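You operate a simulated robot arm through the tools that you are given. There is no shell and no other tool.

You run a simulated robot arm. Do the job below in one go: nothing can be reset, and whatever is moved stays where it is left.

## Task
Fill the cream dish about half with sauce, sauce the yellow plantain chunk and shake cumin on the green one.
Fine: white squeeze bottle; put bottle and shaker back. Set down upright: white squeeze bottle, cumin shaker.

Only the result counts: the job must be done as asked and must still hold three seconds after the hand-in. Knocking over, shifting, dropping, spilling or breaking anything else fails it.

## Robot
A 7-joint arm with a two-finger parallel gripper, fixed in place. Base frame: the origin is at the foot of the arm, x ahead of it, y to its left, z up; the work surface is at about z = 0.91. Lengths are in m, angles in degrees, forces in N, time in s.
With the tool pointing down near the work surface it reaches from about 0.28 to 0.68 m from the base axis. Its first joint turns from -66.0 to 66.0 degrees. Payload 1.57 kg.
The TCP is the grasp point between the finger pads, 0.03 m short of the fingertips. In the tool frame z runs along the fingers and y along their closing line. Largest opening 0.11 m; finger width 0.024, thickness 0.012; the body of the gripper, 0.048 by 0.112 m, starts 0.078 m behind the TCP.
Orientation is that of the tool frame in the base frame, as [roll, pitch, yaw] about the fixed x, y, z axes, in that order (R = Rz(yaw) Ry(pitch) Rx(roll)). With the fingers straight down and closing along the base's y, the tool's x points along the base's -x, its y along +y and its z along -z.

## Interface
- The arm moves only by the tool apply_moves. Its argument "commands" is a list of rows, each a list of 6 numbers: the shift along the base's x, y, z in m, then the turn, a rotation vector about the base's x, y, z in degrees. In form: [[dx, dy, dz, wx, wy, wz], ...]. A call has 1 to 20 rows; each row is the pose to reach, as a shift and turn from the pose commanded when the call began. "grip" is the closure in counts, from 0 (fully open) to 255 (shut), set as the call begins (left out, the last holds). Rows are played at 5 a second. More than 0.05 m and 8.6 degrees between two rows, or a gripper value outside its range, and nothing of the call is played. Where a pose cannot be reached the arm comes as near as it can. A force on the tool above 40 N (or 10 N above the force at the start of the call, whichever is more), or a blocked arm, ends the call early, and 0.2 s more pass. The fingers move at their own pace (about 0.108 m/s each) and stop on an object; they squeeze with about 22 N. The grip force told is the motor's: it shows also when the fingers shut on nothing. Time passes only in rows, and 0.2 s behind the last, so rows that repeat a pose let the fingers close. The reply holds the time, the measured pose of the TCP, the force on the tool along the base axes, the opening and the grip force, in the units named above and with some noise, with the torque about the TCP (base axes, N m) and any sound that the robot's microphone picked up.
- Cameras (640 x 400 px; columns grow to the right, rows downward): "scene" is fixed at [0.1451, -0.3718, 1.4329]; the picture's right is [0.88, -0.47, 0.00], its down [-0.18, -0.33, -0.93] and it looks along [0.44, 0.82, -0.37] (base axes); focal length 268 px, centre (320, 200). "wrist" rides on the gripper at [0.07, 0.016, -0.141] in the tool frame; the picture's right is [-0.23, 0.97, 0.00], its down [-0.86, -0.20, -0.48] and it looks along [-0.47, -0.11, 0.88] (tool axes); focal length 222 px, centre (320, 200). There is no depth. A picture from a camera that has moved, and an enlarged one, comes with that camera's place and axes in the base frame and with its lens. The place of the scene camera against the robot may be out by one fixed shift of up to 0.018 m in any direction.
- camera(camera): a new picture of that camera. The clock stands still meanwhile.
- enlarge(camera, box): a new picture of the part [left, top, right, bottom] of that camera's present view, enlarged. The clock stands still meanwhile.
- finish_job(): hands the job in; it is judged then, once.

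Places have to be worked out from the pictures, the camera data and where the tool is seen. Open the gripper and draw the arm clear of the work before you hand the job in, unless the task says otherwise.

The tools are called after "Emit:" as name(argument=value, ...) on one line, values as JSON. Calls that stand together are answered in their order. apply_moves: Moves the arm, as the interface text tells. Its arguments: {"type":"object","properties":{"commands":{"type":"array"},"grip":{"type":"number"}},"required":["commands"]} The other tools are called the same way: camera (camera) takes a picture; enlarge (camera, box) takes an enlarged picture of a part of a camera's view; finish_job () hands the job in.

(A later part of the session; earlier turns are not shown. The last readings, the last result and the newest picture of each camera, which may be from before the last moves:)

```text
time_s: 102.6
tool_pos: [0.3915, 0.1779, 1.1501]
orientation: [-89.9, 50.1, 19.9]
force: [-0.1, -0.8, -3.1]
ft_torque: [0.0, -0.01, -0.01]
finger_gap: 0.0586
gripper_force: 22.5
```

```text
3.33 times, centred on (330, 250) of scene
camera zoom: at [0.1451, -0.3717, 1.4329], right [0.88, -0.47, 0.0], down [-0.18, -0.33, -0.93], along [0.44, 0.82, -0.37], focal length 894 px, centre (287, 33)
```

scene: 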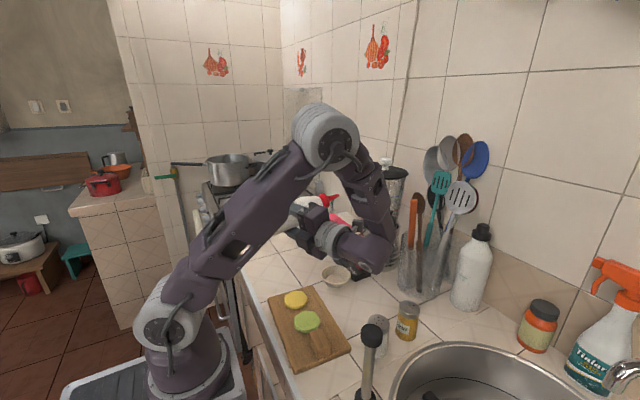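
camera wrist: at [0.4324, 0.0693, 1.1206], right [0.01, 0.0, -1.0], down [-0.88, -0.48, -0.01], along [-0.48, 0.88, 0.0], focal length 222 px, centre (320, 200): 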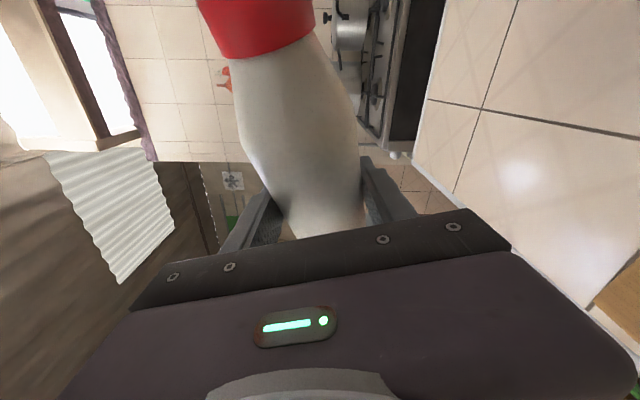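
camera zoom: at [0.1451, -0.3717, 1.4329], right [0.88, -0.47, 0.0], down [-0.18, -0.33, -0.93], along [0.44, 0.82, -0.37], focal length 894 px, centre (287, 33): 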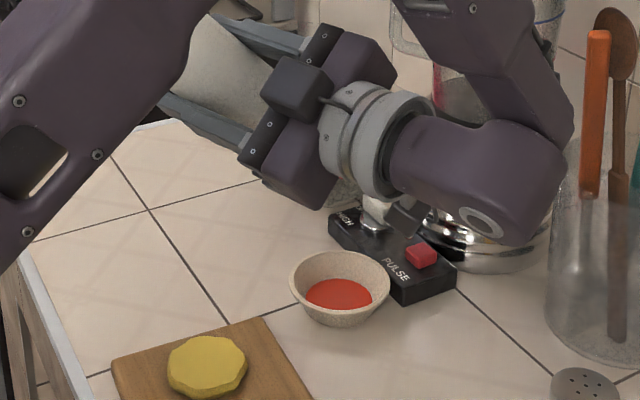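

Sauce is flowing and has already covered the dish floor (level roughly a third). I roll back promptly to stop the flow, tip kept over the dish.

Emit:
apply_moves(commands=[[-0.0136, -0.0049, 0, 2.907, -7.99, 0], [-0.0251, -0.0091, 0, 5.81, -15.98, 0], [-0.0328, -0.0119, 0, 8.21, -22.56, 0], [-0.038, -0.0138, 0, 10.26, -28.2, 0]])

Emit:
enlarge(camera="scene", box=[260, 190, 400, 310])

Emit:
enlarge(camera="scene", box=[315, 255, 360, 295])

```text
time_s: 103.6
tool_pos: [0.3524, 0.1631, 1.1506]
orientation: [-89.8, 19.9, 19.8]
force: [-0.4, -0.4, -2.6]
ft_torque: [-0.02, 0.01, -0.03]
finger_gap: 0.0586
gripper_force: 21.6
```

```text
3.33 times, centred on (330, 250) of scene
camera zoom: at [0.1451, -0.3717, 1.4329], right [0.88, -0.47, 0.0], down [-0.18, -0.33, -0.93], along [0.44, 0.82, -0.37], focal length 894 px, centre (287, 33)
```

zoom: 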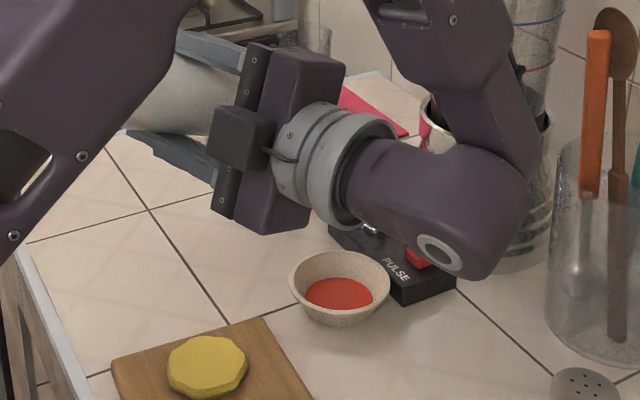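

```text
10.00 times, centred on (338, 275) of scene
camera zoom: at [0.1451, -0.3717, 1.4329], right [0.88, -0.47, 0.0], down [-0.18, -0.33, -0.93], along [0.44, 0.82, -0.37], focal length 2682 px, centre (145, -550)
```

zoom: 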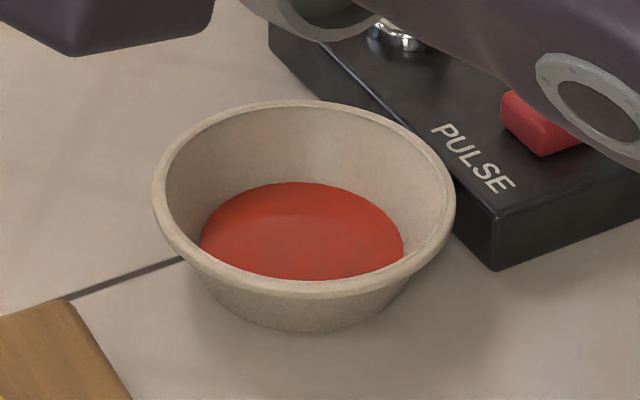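

The flow has stopped. From the enlarged view I judge the level at about a quarter of the dish's height (≈15–20% volume), so it needs more. I repeat the same short tilt.

Emit:
apply_moves(commands=[[0.0062, 0.0023, 0, -2.39, 6.58, 0], [0.0142, 0.0052, 0, -4.79, 13.16, 0], [0.0223, 0.0081, 0, -6.84, 18.8, 0], [0.0298, 0.0108, 0, -8.55, 23.5, 0], [0.038, 0.0138, 0, -10.26, 28.2, 0]])

Emit:
enlarge(camera="scene", box=[315, 255, 360, 295])

```text
time_s: 104.8
tool_pos: [0.3912, 0.176, 1.1506]
orientation: [-89.9, 50.0, 19.8]
force: [0.4, -0.3, -2.8]
ft_torque: [0.02, 0.03, 0.0]
finger_gap: 0.0587
gripper_force: 22.1
```

```text
10.00 times, centred on (338, 275) of scene
camera zoom: at [0.1451, -0.3717, 1.4329], right [0.88, -0.47, 0.0], down [-0.18, -0.33, -0.93], along [0.44, 0.82, -0.37], focal length 2682 px, centre (145, -550)
```

zoom: 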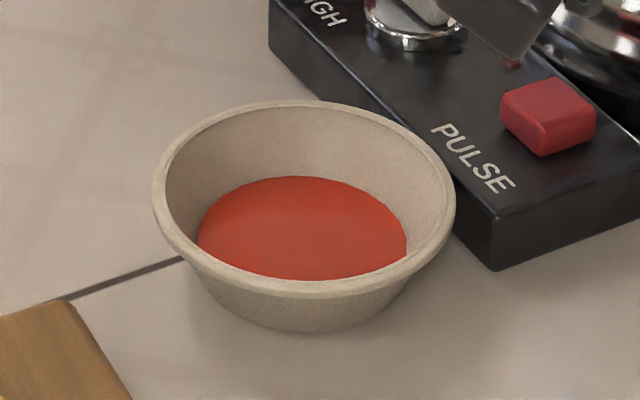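

Level rises about 2 mm per such tilt and it is flowing now (~1/3 of height). I hold here for a short moment (one row) and look again.

Emit:
apply_moves(commands=[[0, 0, 0, 0, 0, 0]])

Emit:
enlarge(camera="scene", box=[315, 255, 360, 295])

```text
time_s: 105.2
tool_pos: [0.3921, 0.1766, 1.1505]
orientation: [-89.9, 49.9, 19.8]
force: [-0.6, -0.1, -2.8]
ft_torque: [-0.02, -0.02, 0.04]
finger_gap: 0.0588
gripper_force: 22.1
```

```text
10.00 times, centred on (338, 275) of scene
camera zoom: at [0.1452, -0.3717, 1.4329], right [0.88, -0.47, 0.0], down [-0.18, -0.33, -0.93], along [0.44, 0.82, -0.37], focal length 2682 px, centre (145, -550)
```

zoom: 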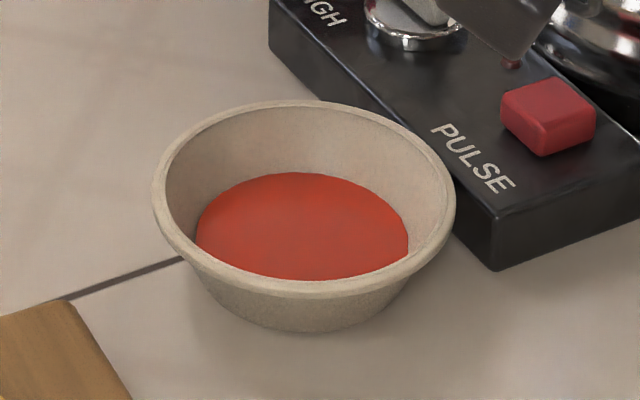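

Rate is slow and steady (about 5 ml/s). The level is still around a quarter to a third; I hold for one more second and check again.

Emit:
apply_moves(commands=[[0, 0, 0, 0, 0, 0], [0, 0, 0, 0, 0, 0], [0, 0, 0, 0, 0, 0], [0, 0, 0, 0, 0, 0]])

Emit:
enlarge(camera="scene", box=[315, 255, 360, 295])

Emit:
enlarge(camera="scene", box=[260, 190, 400, 310])

```text
time_s: 106.2
tool_pos: [0.3919, 0.1764, 1.1516]
orientation: [-89.9, 50.1, 19.8]
force: [-0.2, 1.0, -2.3]
ft_torque: [0.02, 0.02, -0.02]
finger_gap: 0.0585
gripper_force: 21.9
```

```text
10.00 times, centred on (338, 275) of scene
camera zoom: at [0.1451, -0.3717, 1.4329], right [0.88, -0.47, 0.0], down [-0.18, -0.33, -0.93], along [0.44, 0.82, -0.37], focal length 2682 px, centre (145, -550)
```

zoom: 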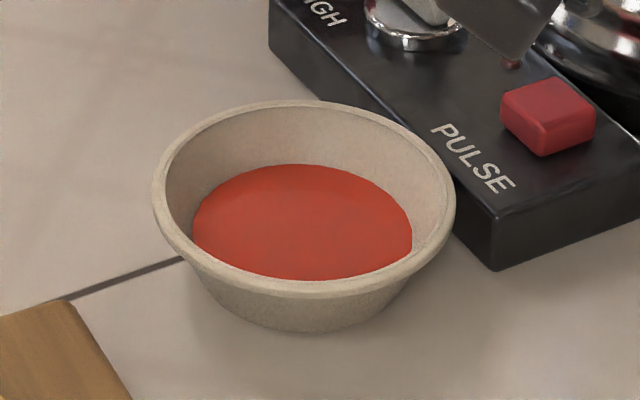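

```text
3.33 times, centred on (330, 250) of scene
camera zoom: at [0.1451, -0.3717, 1.4329], right [0.88, -0.47, 0.0], down [-0.18, -0.33, -0.93], along [0.44, 0.82, -0.37], focal length 894 px, centre (287, 33)
```

zoom: 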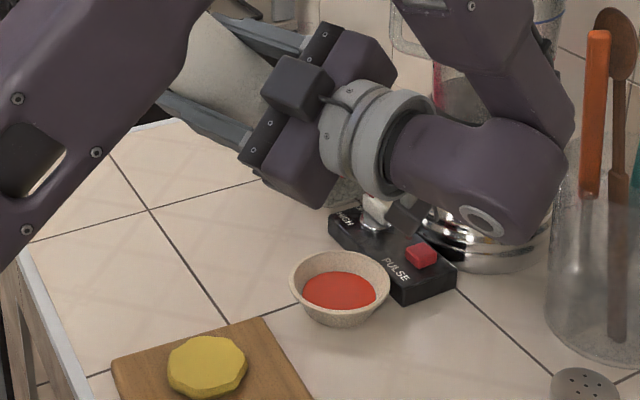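

Level is rising steadily (back edge 172→164 px). I estimate roughly 1.5 s more to reach half; I hold 1.4 s and check.

Emit:
apply_moves(commands=[[0, 0, 0, 0, 0, 0], [0, 0, 0, 0, 0, 0], [0, 0, 0, 0, 0, 0], [0, 0, 0, 0, 0, 0], [0, 0, 0, 0, 0, 0], [0, 0, 0, 0, 0, 0]])

Emit:
enlarge(camera="scene", box=[315, 255, 360, 295])

```text
time_s: 107.6
tool_pos: [0.3909, 0.1765, 1.1519]
orientation: [-89.9, 50.0, 20.0]
force: [0.2, 0.3, -4.0]
ft_torque: [0.03, -0.03, -0.02]
finger_gap: 0.0585
gripper_force: 22.4
```

```text
10.00 times, centred on (338, 275) of scene
camera zoom: at [0.1451, -0.3717, 1.4329], right [0.88, -0.47, 0.0], down [-0.18, -0.33, -0.93], along [0.44, 0.82, -0.37], focal length 2682 px, centre (145, -550)
```

zoom: 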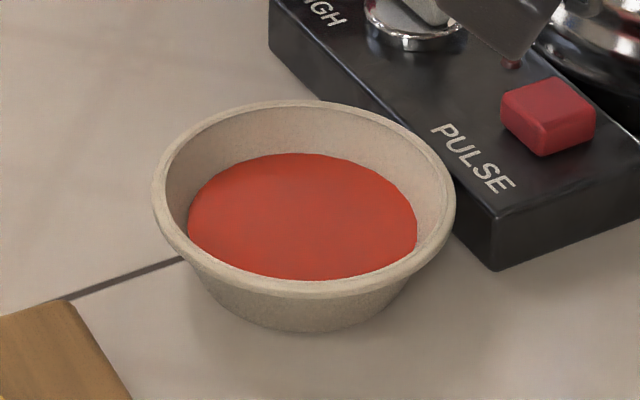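

The level is now about half the dish's height (~40% by volume). I give it a brief 0.2 s more and roll back within the same call to stop the flow at about half.

Emit:
apply_moves(commands=[[0, 0, 0, 0, 0, 0], [-0.0136, -0.0049, 0, 2.907, -7.99, 0], [-0.0251, -0.0091, 0, 5.81, -15.98, 0], [-0.0328, -0.0119, 0, 8.21, -22.56, 0], [-0.038, -0.0138, 0, 10.26, -28.2, 0]])

Emit:
enlarge(camera="scene", box=[315, 255, 360, 295])

Emit:
camera(camera="scene")

```text
time_s: 108.8
tool_pos: [0.3519, 0.1621, 1.1501]
orientation: [-89.7, 19.8, 20.0]
force: [0.0, 0.5, -3.0]
ft_torque: [0.01, 0.04, -0.03]
finger_gap: 0.0583
gripper_force: 22.1
```

```text
10.00 times, centred on (338, 275) of scene
camera zoom: at [0.1451, -0.3717, 1.4329], right [0.88, -0.47, 0.0], down [-0.18, -0.33, -0.93], along [0.44, 0.82, -0.37], focal length 2682 px, centre (145, -550)
```

zoom: 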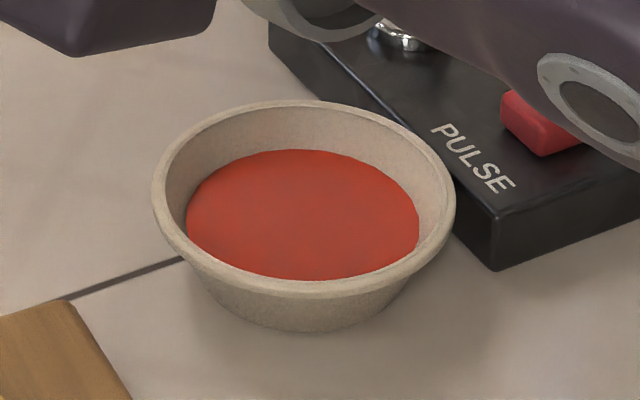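

```text
taken
```

scene: 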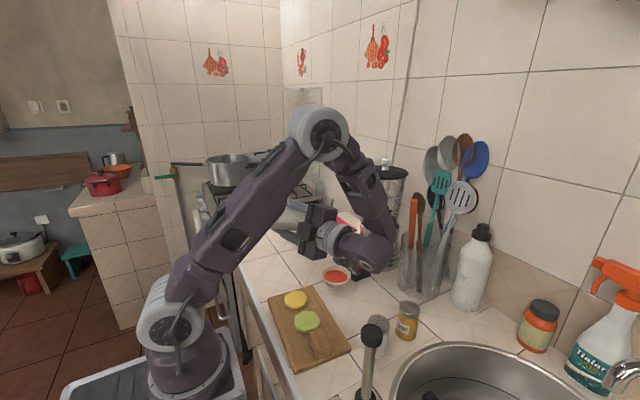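

The dish is about half full and nothing was spilled. I now roll the bottle slowly back upright, keeping the tip over the dish.

Emit:
apply_moves(commands=[[-0.0036, -0.0013, 0, 1.881, -5.17, 0], [-0.0061, -0.0022, 0, 3.762, -10.34, 0], [-0.0075, -0.0027, 0, 5.643, -15.51, 0], [-0.0076, -0.0028, 0, 7.524, -20.68, 0], [-0.0066, -0.0024, 0, 9.405, -25.85, 0], [-0.0044, -0.0016, 0, 11.286, -31.02, 0], [-0.0011, -0.0004, 0, 13.167, -36.19, 0], [0.0034, 0.0012, 0, 15.048, -41.36, 0], [0.0089, 0.0032, 0, 16.929, -46.53, 0], [0.0154, 0.0056, 0, 18.81, -51.7, 0], [0.023, 0.0084, 0, 20.691, -56.87, 0], [0.0314, 0.0114, 0, 22.572, -62.04, 0], [0.0406, 0.0148, 0, 24.453, -67.21, 0], [0.0506, 0.0184, 0, 26.334, -72.38, 0], [0.0612, 0.0223, 0, 28.215, -77.55, 0], [0.0724, 0.0263, 0, 30.096, -82.72, 0], [0.084, 0.0306, 0, 31.977, -87.89, 0], [0.0959, 0.0349, 0, 33.858, -93.06, 0], [0.1081, 0.0393, 0, 35.739, -98.23, 0], [0.1204, 0.0438, 0, 37.62, -103.4, 0]])

Emit:
camera(camera="wrist")

Emit:
camera(camera="scene")

```text
time_s: 113.0
tool_pos: [0.4733, 0.2078, 1.1509]
orientation: [67.6, -89.8, -137.3]
force: [-0.2, 0.1, -2.8]
ft_torque: [0.01, 0.0, 0.03]
finger_gap: 0.0586
gripper_force: 21.8
```

```text
taken
camera wrist: at [0.5386, 0.0808, 1.2196], right [0.91, 0.34, -0.23], down [-0.02, -0.52, -0.86], along [-0.4, 0.79, -0.47], focal length 222 px, centre (320, 200)
```

wrist: 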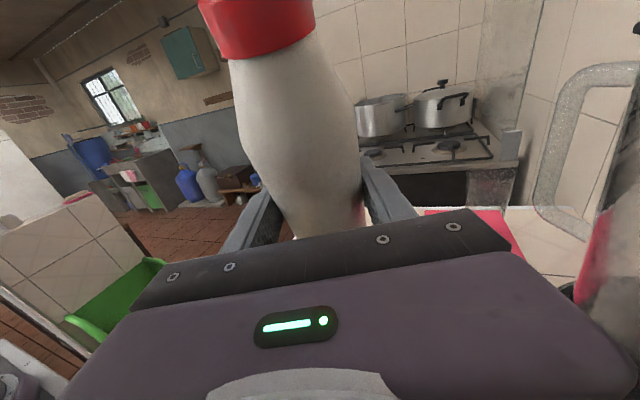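

```text
taken
```

scene: 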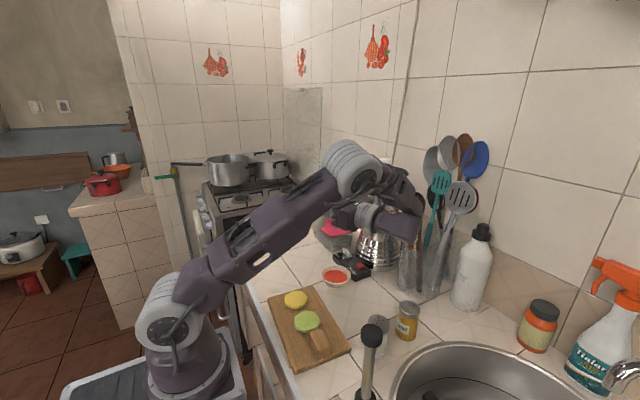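

All stable. Yellow chunk top triangulates to about (0.355, 0.123, 0.944). I now roll the other way (−110°, still below the flow tilt) so that the nozzle comes over the yellow chunk, away from the blender.

Emit:
apply_moves(commands=[[-0.0008, 0.0005, 0, 1.881, -5.17, 0], [-0.0017, 0.0011, 0, 3.762, -10.34, 0], [-0.0025, 0.0016, 0, 5.643, -15.51, 0], [-0.0033, 0.0022, 0, 7.524, -20.68, 0], [-0.0042, 0.0027, 0, 9.405, -25.85, 0], [-0.005, 0.0032, 0, 11.286, -31.02, 0], [-0.0058, 0.0038, 0, 13.167, -36.19, 0], [-0.0067, 0.0043, 0, 15.048, -41.36, 0], [-0.0075, 0.0049, 0, 16.929, -46.53, 0], [-0.0084, 0.0054, 0, 18.81, -51.7, 0], [-0.0092, 0.0059, 0, 20.691, -56.87, 0], [-0.01, 0.0065, 0, 22.572, -62.04, 0], [-0.0109, 0.007, 0, 24.453, -67.21, 0], [-0.0117, 0.0076, 0, 26.334, -72.38, 0], [-0.0125, 0.0081, 0, 28.215, -77.55, 0], [-0.0134, 0.0086, 0, 30.096, -82.72, 0], [-0.0142, 0.0092, 0, 31.977, -87.89, 0], [-0.015, 0.0097, 0, 33.858, -93.06, 0], [-0.0159, 0.0103, 0, 35.739, -98.23, 0], [-0.0167, 0.0108, 0, 37.62, -103.4, 0]])

Emit:
camera(camera="scene")

Emit:
enlarge(camera="scene", box=[250, 200, 390, 330])

```text
time_s: 117.2
tool_pos: [0.4562, 0.2175, 1.1513]
orientation: [90.3, 20.1, -160.0]
force: [0.8, -0.1, -2.0]
ft_torque: [0.01, -0.02, -0.02]
finger_gap: 0.0585
gripper_force: 22.0
```

```text
taken
```

scene: 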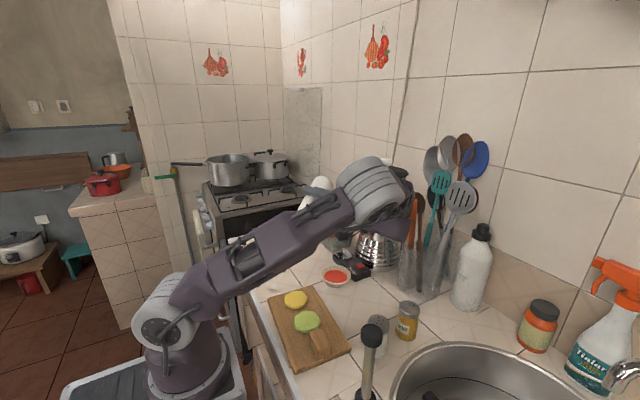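

```text
3.08 times, centred on (320, 265) of scene
camera zoom: at [0.1452, -0.3717, 1.4329], right [0.88, -0.47, 0.0], down [-0.18, -0.33, -0.93], along [0.44, 0.82, -0.37], focal length 825 px, centre (320, 0)
```

zoom: 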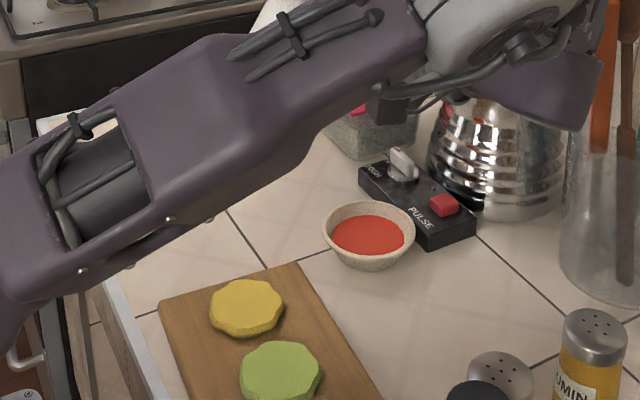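

The board is in clear view. I bring the roll to −126° and lower slightly, with the tip over the yellow chunk's centre, still below the flow tilt.

Emit:
apply_moves(commands=[[-0.0035, -0.0013, -0.008, 1.368, -3.76, 0], [-0.0073, -0.0027, -0.015, 2.736, -7.52, 0], [-0.012, -0.0043, -0.023, 4.104, -11.28, 0], [-0.0168, -0.0061, -0.03, 5.472, -15.04, 0]])

Emit:
enlarge(camera="scene", box=[250, 200, 390, 330])

Emit:
camera(camera="wrist")

```text
time_s: 118.2
tool_pos: [0.4398, 0.211, 1.1213]
orientation: [90.3, 36.2, -159.8]
force: [-0.2, 1.1, -2.1]
ft_torque: [0.01, -0.02, -0.02]
finger_gap: 0.0584
gripper_force: 21.9
```

```text
3.08 times, centred on (320, 265) of scene
camera zoom: at [0.1452, -0.3717, 1.4329], right [0.88, -0.47, 0.0], down [-0.18, -0.33, -0.93], along [0.44, 0.82, -0.37], focal length 825 px, centre (320, 0)
```

zoom: 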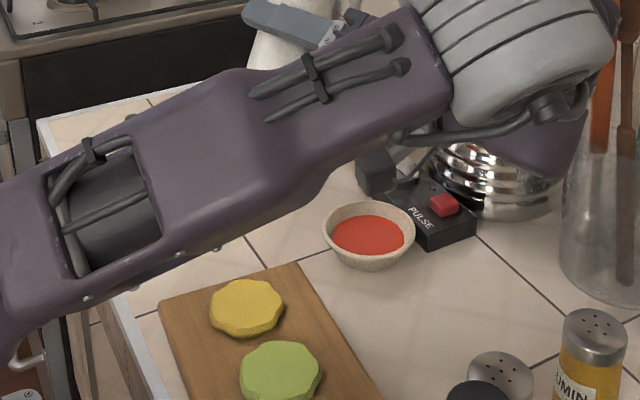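

```text
taken
camera wrist: at [0.4271, 0.056, 1.0931], right [-0.37, -0.13, 0.92], down [0.92, -0.17, 0.35], along [0.11, 0.98, 0.18], focal length 222 px, centre (320, 200)
```

wrist: 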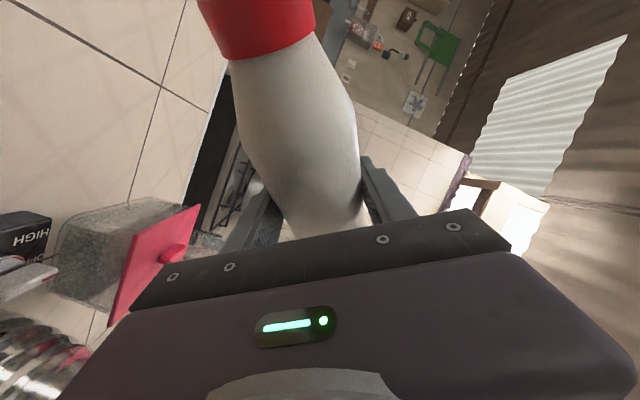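

No flow yet, grip is stable, tip (hidden behind the arm) should be over the chunk. I roll to −140° to start the flow briefly and look immediately.

Emit:
apply_moves(commands=[[-0.0099, -0.0036, 0, 2.394, -6.58, 0], [-0.0213, -0.0077, 0, 4.788, -13.16, 0]])

Emit:
enlarge(camera="scene", box=[250, 200, 390, 330])

```text
time_s: 118.8
tool_pos: [0.4186, 0.2033, 1.1207]
orientation: [90.2, 50.1, -159.9]
force: [0.5, 0.2, -2.8]
ft_torque: [0.0, 0.01, -0.04]
finger_gap: 0.0584
gripper_force: 22.6
```

```text
3.08 times, centred on (320, 265) of scene
camera zoom: at [0.1452, -0.3717, 1.4329], right [0.88, -0.47, 0.0], down [-0.18, -0.33, -0.93], along [0.44, 0.82, -0.37], focal length 825 px, centre (320, 0)
```

zoom: 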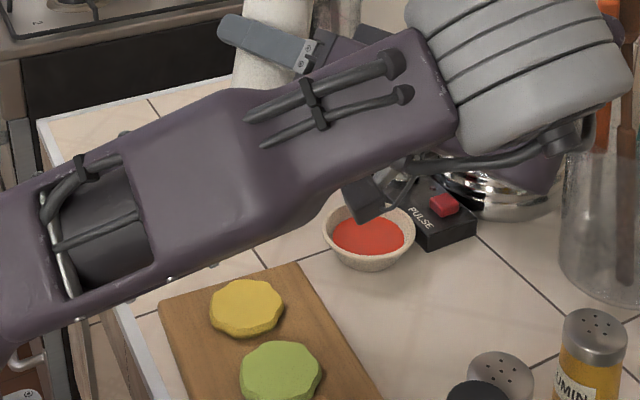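

Emit:
enlarge(camera="scene", box=[280, 265, 350, 325])

Emit:
camera(camera="scene")

```text
6.67 times, centred on (315, 295) of scene
camera zoom: at [0.1452, -0.3717, 1.4329], right [0.88, -0.47, 0.0], down [-0.18, -0.33, -0.93], along [0.44, 0.82, -0.37], focal length 1788 px, centre (353, -433)
```

zoom: 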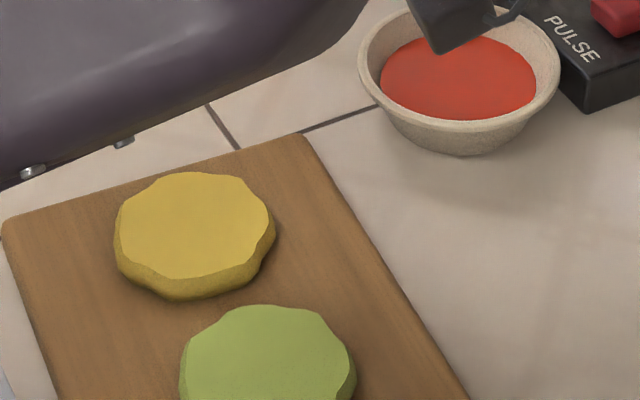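

```text
taken
```

scene: 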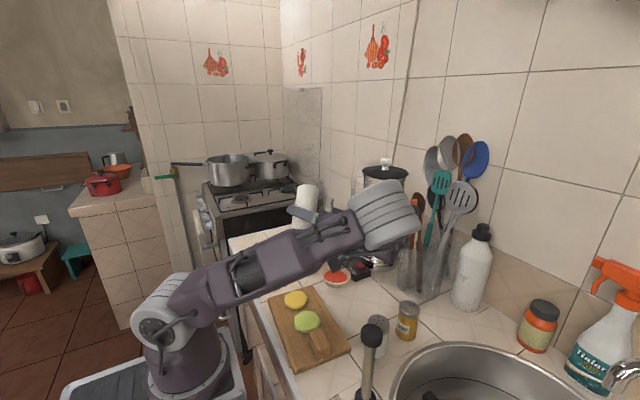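

No sauce yet: the bottle is probably just at the threshold tilt (~135°). The tip and base positions match my prediction, so I roll a further 6°.

Emit:
apply_moves(commands=[[-0.0107, -0.0039, 0, 2.052, -5.64, 0]])

Emit:
enlarge(camera="scene", box=[280, 265, 350, 325])

```text
time_s: 119.2
tool_pos: [0.4081, 0.1995, 1.1212]
orientation: [90.2, 56.1, -159.9]
force: [-0.1, 0.5, -3.6]
ft_torque: [0.02, 0.03, -0.01]
finger_gap: 0.0581
gripper_force: 21.7
```

```text
6.67 times, centred on (315, 295) of scene
camera zoom: at [0.1452, -0.3717, 1.4329], right [0.88, -0.47, 0.0], down [-0.18, -0.33, -0.93], along [0.44, 0.82, -0.37], focal length 1788 px, centre (353, -433)
```

zoom: 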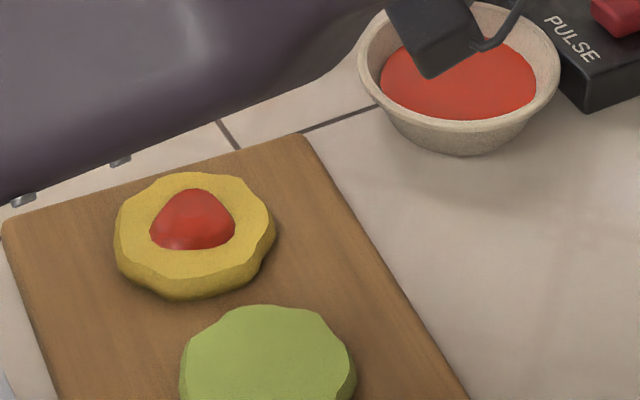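

A neat red mound has landed centred on the yellow chunk. I add a very short moment and roll back in the same call to stop the flow.

Emit:
apply_moves(commands=[[0, 0, 0, 0, 0, 0], [0.0145, 0.0053, 0, -2.736, 7.52, 0], [0.0275, 0.01, 0, -5.472, 15.04, 0], [0.0375, 0.0137, 0, -8.208, 22.56, 0]])

Emit:
enlarge(camera="scene", box=[280, 265, 350, 325])

Emit:
camera(camera="scene")

```text
time_s: 120.2
tool_pos: [0.4459, 0.2137, 1.1207]
orientation: [90.2, 32.0, -159.9]
force: [0.2, 0.2, -2.8]
ft_torque: [0.02, 0.0, 0.01]
finger_gap: 0.0584
gripper_force: 21.8
```

```text
6.67 times, centred on (315, 295) of scene
camera zoom: at [0.1451, -0.3717, 1.4329], right [0.88, -0.47, 0.0], down [-0.18, -0.33, -0.93], along [0.44, 0.82, -0.37], focal length 1788 px, centre (353, -433)
```

zoom: 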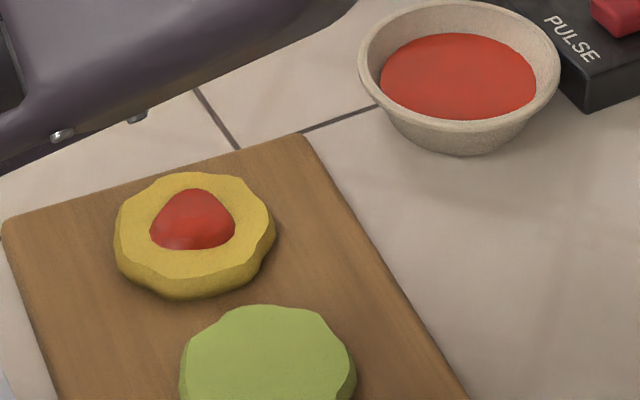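

```text
taken
```

scene: 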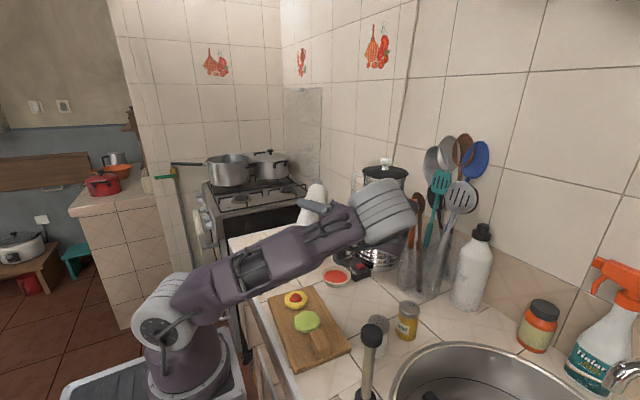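

Flow stopped; the mound is unchanged and nothing dripped elsewhere. I roll the bottle slowly back upright in place.

Emit:
apply_moves(commands=[[0, 0, 0.004, -2.086, 5.734, 0], [0, 0, 0.008, -4.172, 11.468, 0], [0, 0, 0.012, -6.258, 17.2, 0], [0, 0, 0.016, -8.344, 22.94, 0], [0, 0, 0.02, -10.43, 28.67, 0], [0, 0, 0.024, -12.52, 34.4, 0], [0, 0, 0.028, -14.6, 40.14, 0], [0, 0, 0.03, -16.69, 45.87, 0], [0, 0, 0.03, -18.77, 51.61, 0], [0, 0, 0.03, -20.86, 57.34, 0], [0, 0, 0.03, -22.95, 63.07, 0], [0, 0, 0.03, -25.03, 68.81, 0], [0, 0, 0.03, -27.12, 74.54, 0], [0, 0, 0.03, -29.2, 80.28, 0], [0, 0, 0.03, -31.29, 86.01, 0], [0, 0, 0.03, -33.38, 91.74, 0], [0, 0, 0.03, -35.46, 97.48, 0], [0, 0, 0.03, -37.55, 103.21, 0], [0, 0, 0.03, -39.63, 108.95, 0], [0, 0, 0.03, -41.72, 114.68, 0]])

Emit:
camera(camera="wrist")

Emit:
camera(camera="scene")

```text
time_s: 124.4
tool_pos: [0.4455, 0.2133, 1.1508]
orientation: [-50.1, -90.0, -19.9]
force: [-0.1, 0.3, -2.4]
ft_torque: [0.03, 0.02, 0.01]
finger_gap: 0.0584
gripper_force: 22.3
```

```text
taken
camera wrist: at [0.5109, 0.0869, 1.2198], right [0.91, 0.34, -0.23], down [-0.02, -0.52, -0.86], along [-0.41, 0.79, -0.47], focal length 222 px, centre (320, 200)
```

wrist: 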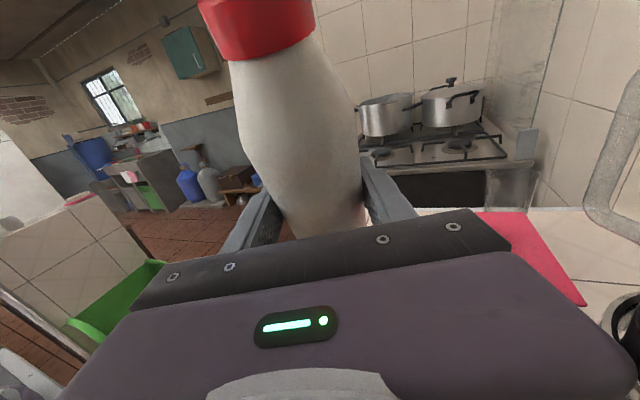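

```text
taken
```

scene: 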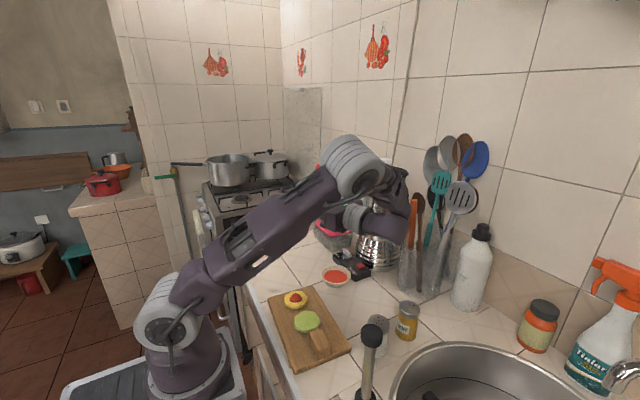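

Upright again and gripped as before. I yaw back to face +y and return over the free spot at (0.421, 0.213), where I'll set the bottle down to regrasp it higher (needed to clear the shakers at its home place).

Emit:
apply_moves(commands=[[-0.005, 0, 0, 0, 0, -4], [-0.01, 0, 0, 0, 0, -8], [-0.015, 0, 0, 0, 0, -12], [-0.02, 0, 0, 0, 0, -16], [-0.0245, 0, 0, 0, 0, -20], [-0.0245, 0, 0, 0, 0, -20]])

Emit:
apply_moves(commands=[[0, 0, -0.015, -3.7, 0, 0], [0, 0, -0.03, -7.4, 0, 0], [0, 0, -0.045, -11, 0, 0], [0, 0, -0.06, -14.7, 0, 0], [0, 0, -0.075, -18.4, 0, 0], [0, 0, -0.09, -22, 0, 0], [0, 0, -0.105, -22, 0, 0], [0, 0, -0.12, -22, 0, 0], [0, 0, -0.13, -22, 0, 0], [0, 0, -0.13, -22, 0, 0]])

Emit:
enlarge(camera="scene", box=[250, 180, 390, 310])

Emit:
camera(camera="wrist")

```text
time_s: 125.8
tool_pos: [0.4217, 0.2118, 1.1513]
orientation: [64.6, -89.9, -154.4]
force: [0.9, 0.1, -2.0]
ft_torque: [0.04, -0.01, -0.01]
finger_gap: 0.0582
gripper_force: 22.0
```

```text
time_s: 128.0
tool_pos: [0.4213, 0.2128, 1.0209]
orientation: [-179.8, -67.9, 90.1]
force: [0.2, 0.3, -3.1]
ft_torque: [0.0, 0.02, 0.01]
finger_gap: 0.0583
gripper_force: 22.1
```

```text
3.08 times, centred on (320, 245) of scene
camera zoom: at [0.1451, -0.3717, 1.4329], right [0.88, -0.47, 0.0], down [-0.18, -0.33, -0.93], along [0.44, 0.82, -0.37], focal length 825 px, centre (320, 62)
```

zoom: 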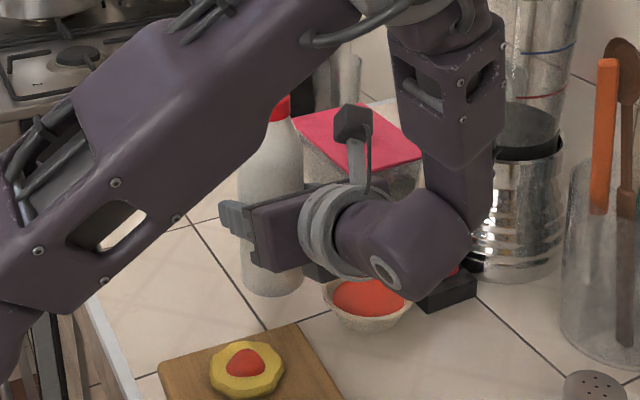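

```text
taken
camera wrist: at [0.4382, 0.109, 1.1376], right [0.97, -0.08, -0.21], down [-0.2, -0.76, -0.61], along [-0.11, 0.64, -0.76], focal length 222 px, centre (320, 200)
```

wrist: 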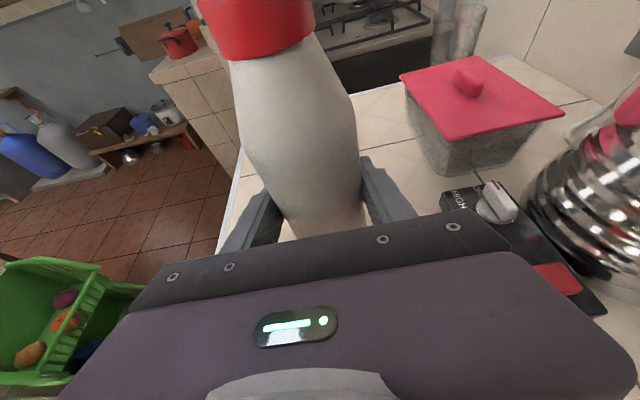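

The bottle's pose in the grip is unchanged. I lower the last 3 cm onto the counter.

Emit:
apply_moves(commands=[[0, 0, -0.008, 0, 0, 0], [0, 0, -0.016, 0, 0, 0], [0, 0, -0.022, 0, 0, 0], [0, 0, -0.027, 0, 0, 0], [0, 0, -0.03, 0, 0, 0], [0, 0, -0.031, 0, 0, 0]])

```text
time_s: 129.4
tool_pos: [0.4214, 0.2144, 0.9906]
orientation: [179.9, -68.2, 90.3]
force: [1.7, 0.3, 13.3]
ft_torque: [-0.21, 0.1, -0.09]
finger_gap: 0.0582
gripper_force: 22.2
```

The bottle is on the counter (upward force 13 N). I ease up 1 mm and open the fingers.

Emit:
apply_moves(commands=[[0, 0, 0.001, 0, 0, 0], [0, 0, 0.001, 0, 0, 0]])

Emit:
apply_moves(commands=[[0, 0, 0, 0, 0, 0], [0, 0, 0, 0, 0, 0], [0, 0, 0, 0, 0, 0]], grip=0)

Emit:
camera(camera="wrist")

```text
time_s: 130.0
tool_pos: [0.4217, 0.2133, 0.9902]
orientation: [-179.9, -68.0, 90.1]
force: [0.6, 2.9, 1.6]
ft_torque: [0.32, -0.01, 0.03]
finger_gap: 0.0581
gripper_force: 21.9
```

```text
time_s: 130.8
tool_pos: [0.4211, 0.213, 0.992]
orientation: [180.0, -68.1, 90.1]
force: [-0.7, -0.5, 0.8]
ft_torque: [0.04, 0.02, -0.03]
finger_gap: 0.1101
gripper_force: 0.0
```

```text
taken
camera wrist: at [0.4384, 0.1089, 1.1081], right [0.97, -0.08, -0.21], down [-0.2, -0.76, -0.61], along [-0.11, 0.64, -0.76], focal length 222 px, centre (320, 200)
```

wrist: 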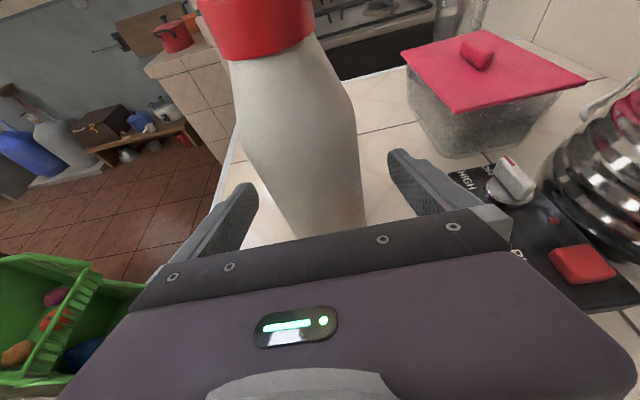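

The bottle stands upright by itself. I raise the open hand 4.2 cm and grip the upper body with full force.

Emit:
apply_moves(commands=[[0, 0, 0.014, 0, 0, 0], [0, 0, 0.028, 0, 0, 0], [0, 0, 0.042, 0, 0, 0], [0, 0, 0.042, 0, 0, 0]])

Emit:
apply_moves(commands=[[0, 0, 0, 0, 0, 0], [0, 0, 0, 0, 0, 0], [0, 0, 0, 0, 0, 0], [0, 0, 0, 0, 0, 0]], grip=200)

Emit:
apply_moves(commands=[[0, 0, 0.005, 0, 0, 0], [0, 0, 0.01, 0, 0, 0], [0, 0, 0.015, 0, 0, 0], [0, 0, 0.02, 0, 0, 0], [0, 0, 0.02, 0, 0, 0]])

Emit:
camera(camera="wrist")

Emit:
enlarge(camera="scene", box=[250, 180, 390, 310])

```text
time_s: 131.8
tool_pos: [0.4219, 0.2136, 1.0318]
orientation: [-179.9, -68.0, 90.3]
force: [-0.3, 0.1, -0.1]
ft_torque: [-0.01, 0.0, 0.0]
finger_gap: 0.11
gripper_force: 0.1
```

```text
time_s: 132.8
tool_pos: [0.4215, 0.2137, 1.0323]
orientation: [179.9, -68.1, 90.2]
force: [-2.1, 0.7, 3.9]
ft_torque: [-0.01, 0.05, -0.03]
finger_gap: 0.0584
gripper_force: 22.4
```

```text
time_s: 134.0
tool_pos: [0.4216, 0.2148, 1.0525]
orientation: [-179.9, -67.9, 90.2]
force: [0.9, -0.1, -3.2]
ft_torque: [-0.03, 0.04, 0.0]
finger_gap: 0.058
gripper_force: 22.3
```

```text
taken
camera wrist: at [0.4384, 0.1096, 1.1697], right [0.97, -0.08, -0.21], down [-0.2, -0.76, -0.61], along [-0.11, 0.64, -0.76], focal length 222 px, centre (320, 200)
```

wrist: 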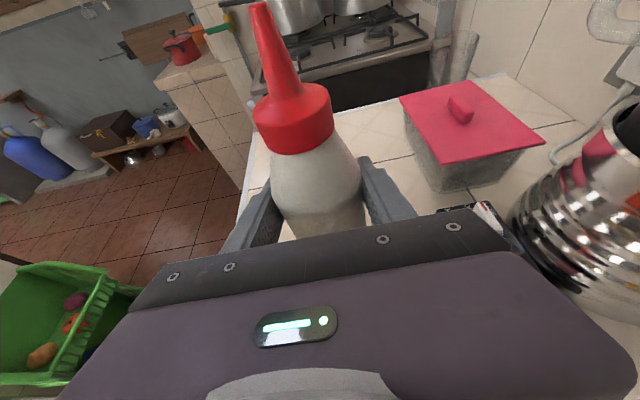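

```text
3.08 times, centred on (320, 245) of scene
camera zoom: at [0.1451, -0.3717, 1.4329], right [0.88, -0.47, 0.0], down [-0.18, -0.33, -0.93], along [0.44, 0.82, -0.37], focal length 825 px, centre (320, 62)
```

zoom: 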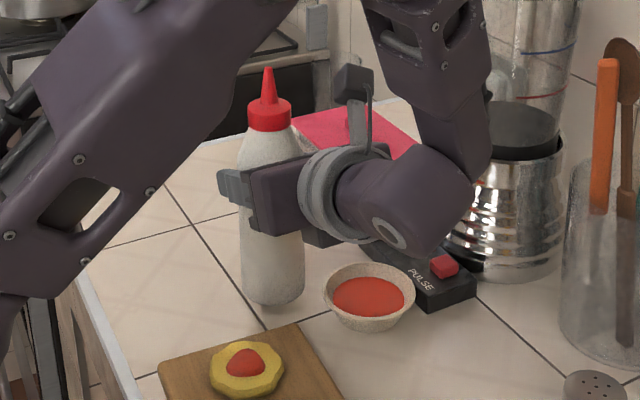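

Lifted cleanly (base 2 cm up). I raise to z≈1.12 and carry it slowly toward its home at (0.520, 0.045).

Emit:
apply_moves(commands=[[0, 0, 0.01, 0, 0, 0], [0, 0, 0.022, 0, 0, 0], [0, 0, 0.034, 0, 0, 0], [0, 0, 0.046, 0, 0, 0], [0, 0, 0.058, 0, 0, 0], [0.004, -0.006, 0.068, 0, 0, 0], [0.012, -0.018, 0.07, 0, 0, 0], [0.021, -0.034, 0.07, 0, 0, 0], [0.03, -0.05, 0.07, 0, 0, 0], [0.039, -0.066, 0.07, 0, 0, 0], [0.048, -0.082, 0.07, 0, 0, 0], [0.057, -0.098, 0.07, 0, 0, 0], [0.066, -0.114, 0.07, 0, 0, 0], [0.075, -0.13, 0.07, 0, 0, 0], [0.084, -0.144, 0.07, 0, 0, 0], [0.092, -0.156, 0.07, 0, 0, 0], [0.097, -0.165, 0.07, 0, 0, 0], [0.0985, -0.1685, 0.07, 0, 0, 0], [0.0985, -0.1685, 0.07, 0, 0, 0]])

Emit:
camera(camera="wrist")

Emit:
enlarge(camera="scene", box=[300, 190, 460, 350])

```text
time_s: 138.0
tool_pos: [0.5203, 0.0452, 1.1227]
orientation: [-179.9, -68.0, 90.2]
force: [-0.2, 1.1, -2.7]
ft_torque: [0.01, -0.01, 0.01]
finger_gap: 0.0583
gripper_force: 22.0
```

```text
taken
camera wrist: at [0.5374, -0.0591, 1.2399], right [0.97, -0.08, -0.21], down [-0.2, -0.76, -0.61], along [-0.11, 0.64, -0.76], focal length 222 px, centre (320, 200)
```

wrist: 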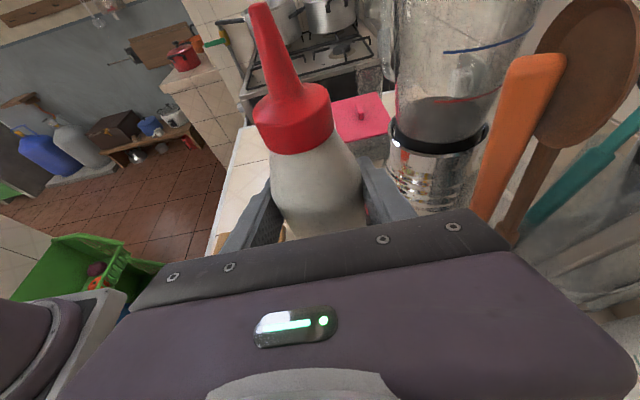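

```text
2.50 times, centred on (380, 270) of scene
camera zoom: at [0.1452, -0.3718, 1.4329], right [0.88, -0.47, 0.0], down [-0.18, -0.33, -0.93], along [0.44, 0.82, -0.37], focal length 671 px, centre (170, 25)
```

zoom: 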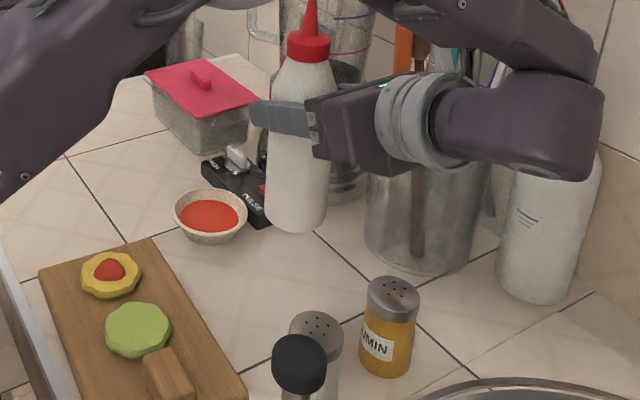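

Held steadily above home with clear space around. I lower gently to the counter.

Emit:
apply_moves(commands=[[0, 0, -0.012, 0, 0, 0], [0, 0, -0.026, 0, 0, 0], [0, 0, -0.04, 0, 0, 0], [0, 0, -0.054, 0, 0, 0], [0, 0, -0.066, 0, 0, 0], [0, 0, -0.076, 0, 0, 0], [0, 0, -0.083, 0, 0, 0], [0, 0, -0.088, 0, 0, 0], [0, 0, -0.0895, 0, 0, 0]])

Emit:
enlarge(camera="scene", box=[300, 190, 460, 350])

```text
time_s: 140.0
tool_pos: [0.5207, 0.0449, 1.0315]
orientation: [180.0, -67.9, 90.3]
force: [-0.3, -0.3, -1.8]
ft_torque: [-0.01, 0.01, 0.0]
finger_gap: 0.058
gripper_force: 22.3
```

```text
2.50 times, centred on (380, 270) of scene
camera zoom: at [0.1452, -0.3717, 1.4329], right [0.88, -0.47, 0.0], down [-0.18, -0.33, -0.93], along [0.44, 0.82, -0.37], focal length 671 px, centre (170, 25)
```

zoom: 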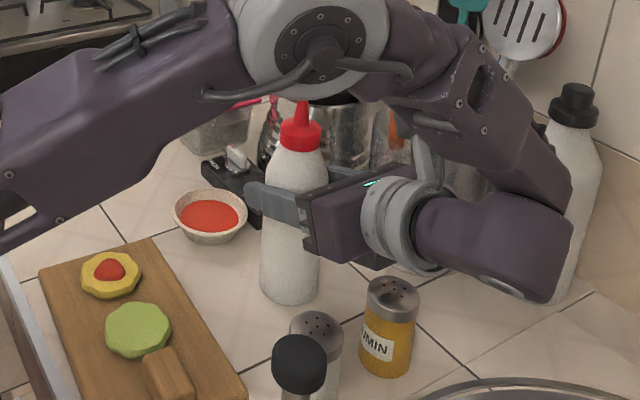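

Almost down (still −1.8 N). Lowering 2 mm more until it bears on the counter.

Emit:
apply_moves(commands=[[0, 0, -0.001, 0, 0, 0], [0, 0, -0.002, 0, 0, 0]])

```text
time_s: 140.6
tool_pos: [0.5186, 0.0462, 1.0323]
orientation: [179.7, -68.1, 90.4]
force: [0.3, -2.7, 13.3]
ft_torque: [-0.21, 0.07, -0.08]
finger_gap: 0.0578
gripper_force: 21.9
```

In contact now (+13 N). I ease up 1.5 mm and open the fingers.

Emit:
apply_moves(commands=[[0, 0, 0.0012, 0, 0, 0], [0, 0, 0.0012, 0, 0, 0]])

Emit:
apply_moves(commands=[[0, 0, 0, 0, 0, 0], [0, 0, 0, 0, 0, 0], [0, 0, 0, 0, 0, 0], [0, 0, 0, 0, 0, 0]], grip=0)

Emit:
camera(camera="wrist")

Emit:
enlarge(camera="scene", box=[300, 190, 460, 350])

```text
time_s: 141.2
tool_pos: [0.5195, 0.0453, 1.0318]
orientation: [-179.9, -68.1, 90.1]
force: [-0.4, 3.4, 6.2]
ft_torque: [0.45, 0.1, -0.05]
finger_gap: 0.0579
gripper_force: 22.1
```

```text
time_s: 142.2
tool_pos: [0.5196, 0.0453, 1.0326]
orientation: [-180.0, -68.0, 90.2]
force: [-0.3, -0.1, -0.4]
ft_torque: [0.02, 0.03, 0.0]
finger_gap: 0.11
gripper_force: 0.1
```

```text
taken
camera wrist: at [0.5367, -0.0592, 1.1493], right [0.97, -0.08, -0.21], down [-0.2, -0.76, -0.61], along [-0.11, 0.64, -0.76], focal length 222 px, centre (320, 200)
```

wrist: 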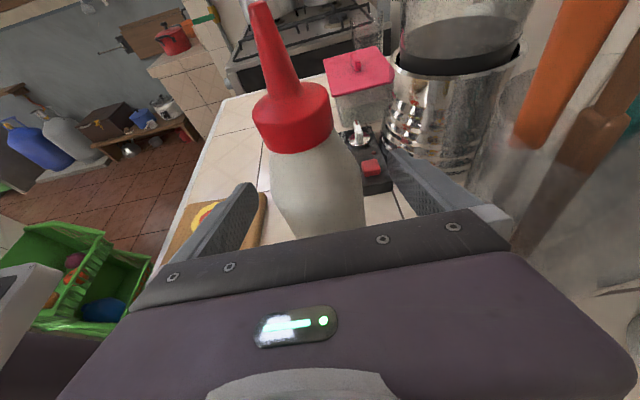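

```text
2.50 times, centred on (380, 270) of scene
camera zoom: at [0.1451, -0.3718, 1.4329], right [0.88, -0.47, 0.0], down [-0.18, -0.33, -0.93], along [0.44, 0.82, -0.37], focal length 671 px, centre (170, 25)
```

zoom: 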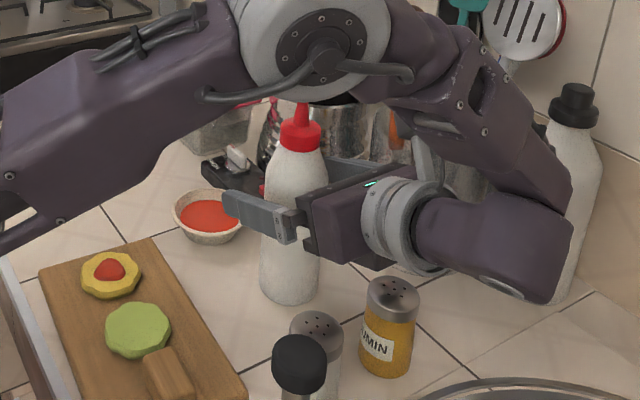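

The bottle is back home, upright. I retreat straight up, then move right to look at the cumin shaker from the approach side.

Emit:
apply_moves(commands=[[0, 0, 0.03, 0, 0, 0], [0, 0, 0.06, 0, 0, 0], [0, 0, 0.09, 0, 0, 0], [0, 0, 0.12, 0, 0, 0], [0, 0, 0.15, 0, 0, 0], [0, -0.02, 0.17, 0, 0, 0], [0, -0.06, 0.17, 0, 0, 0], [0, -0.1, 0.17, 0, 0, 0], [0, -0.14, 0.17, 0, 0, 0], [0.005, -0.18, 0.15, 0, 0, 0], [0.01, -0.22, 0.12, 0, 0, 0], [0.01, -0.24, 0.1, 0, 0, 0], [0.01, -0.24, 0.1, 0, 0, 0]])

Emit:
camera(camera="wrist")

Emit:
camera(camera="scene")

```text
refused: row 11 steps farther than a row can; nothing moved
```

```text
taken
camera wrist: at [0.5367, -0.0592, 1.1493], right [0.97, -0.08, -0.21], down [-0.2, -0.76, -0.61], along [-0.11, 0.64, -0.76], focal length 222 px, centre (320, 200)
```

wrist: 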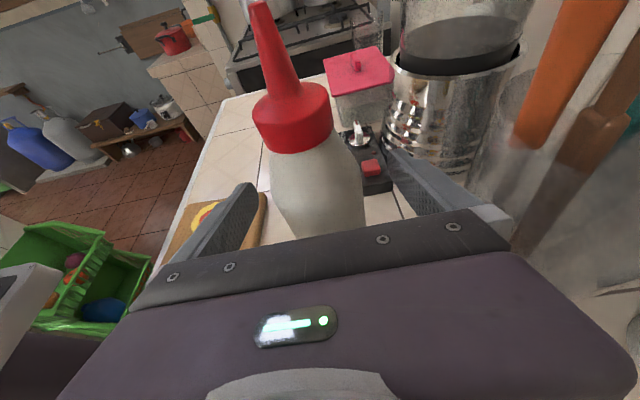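

```text
taken
```

scene: 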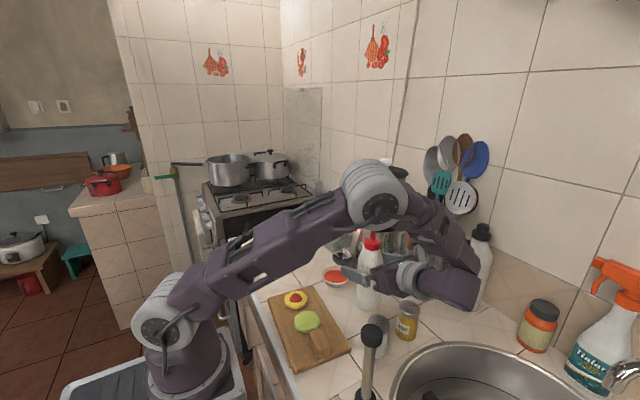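

One row's step was too long, so nothing moved. I resend with smaller steps.

Emit:
apply_moves(commands=[[0, 0, 0.03, 0, 0, 0], [0, 0, 0.06, 0, 0, 0], [0, 0, 0.09, 0, 0, 0], [0, 0, 0.12, 0, 0, 0], [0, 0, 0.15, 0, 0, 0], [0, -0.02, 0.17, 0, 0, 0], [0, -0.05, 0.17, 0, 0, 0], [0, -0.08, 0.17, 0, 0, 0], [0, -0.11, 0.17, 0, 0, 0], [0.003, -0.14, 0.16, 0, 0, 0], [0.006, -0.17, 0.145, 0, 0, 0], [0.01, -0.2, 0.13, 0, 0, 0], [0.01, -0.225, 0.11, 0, 0, 0], [0.01, -0.24, 0.1, 0, 0, 0], [0.01, -0.24, 0.1, 0, 0, 0]])

Emit:
camera(camera="wrist")

Emit:
camera(camera="scene")

```text
time_s: 145.4
tool_pos: [0.5197, -0.1709, 1.1302]
orientation: [-179.9, -68.0, 90.0]
force: [-0.9, 0.8, 0.5]
ft_torque: [-0.01, 0.02, 0.0]
finger_gap: 0.1098
gripper_force: 0.0
out of reach, approached as far as the arm can: row 12, 13, 14, 15
```

```text
taken
camera wrist: at [0.5369, -0.2751, 1.2469], right [0.97, -0.08, -0.21], down [-0.2, -0.76, -0.61], along [-0.11, 0.64, -0.76], focal length 222 px, centre (320, 200)
```

wrist: 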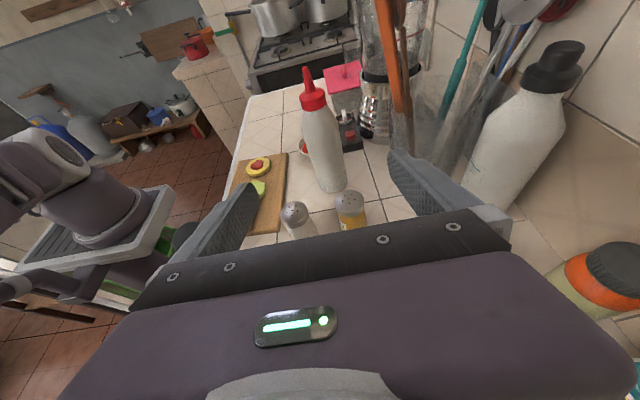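

```text
taken
```

scene: 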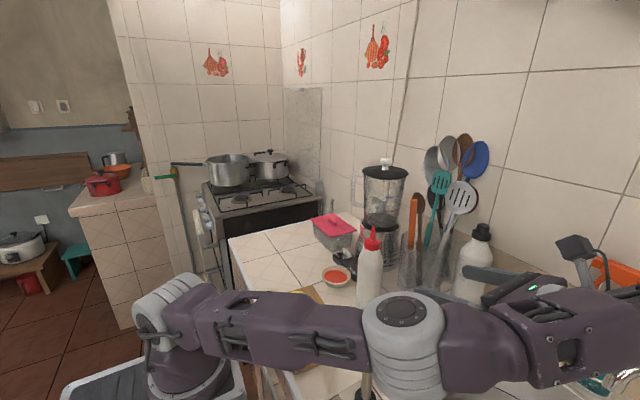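

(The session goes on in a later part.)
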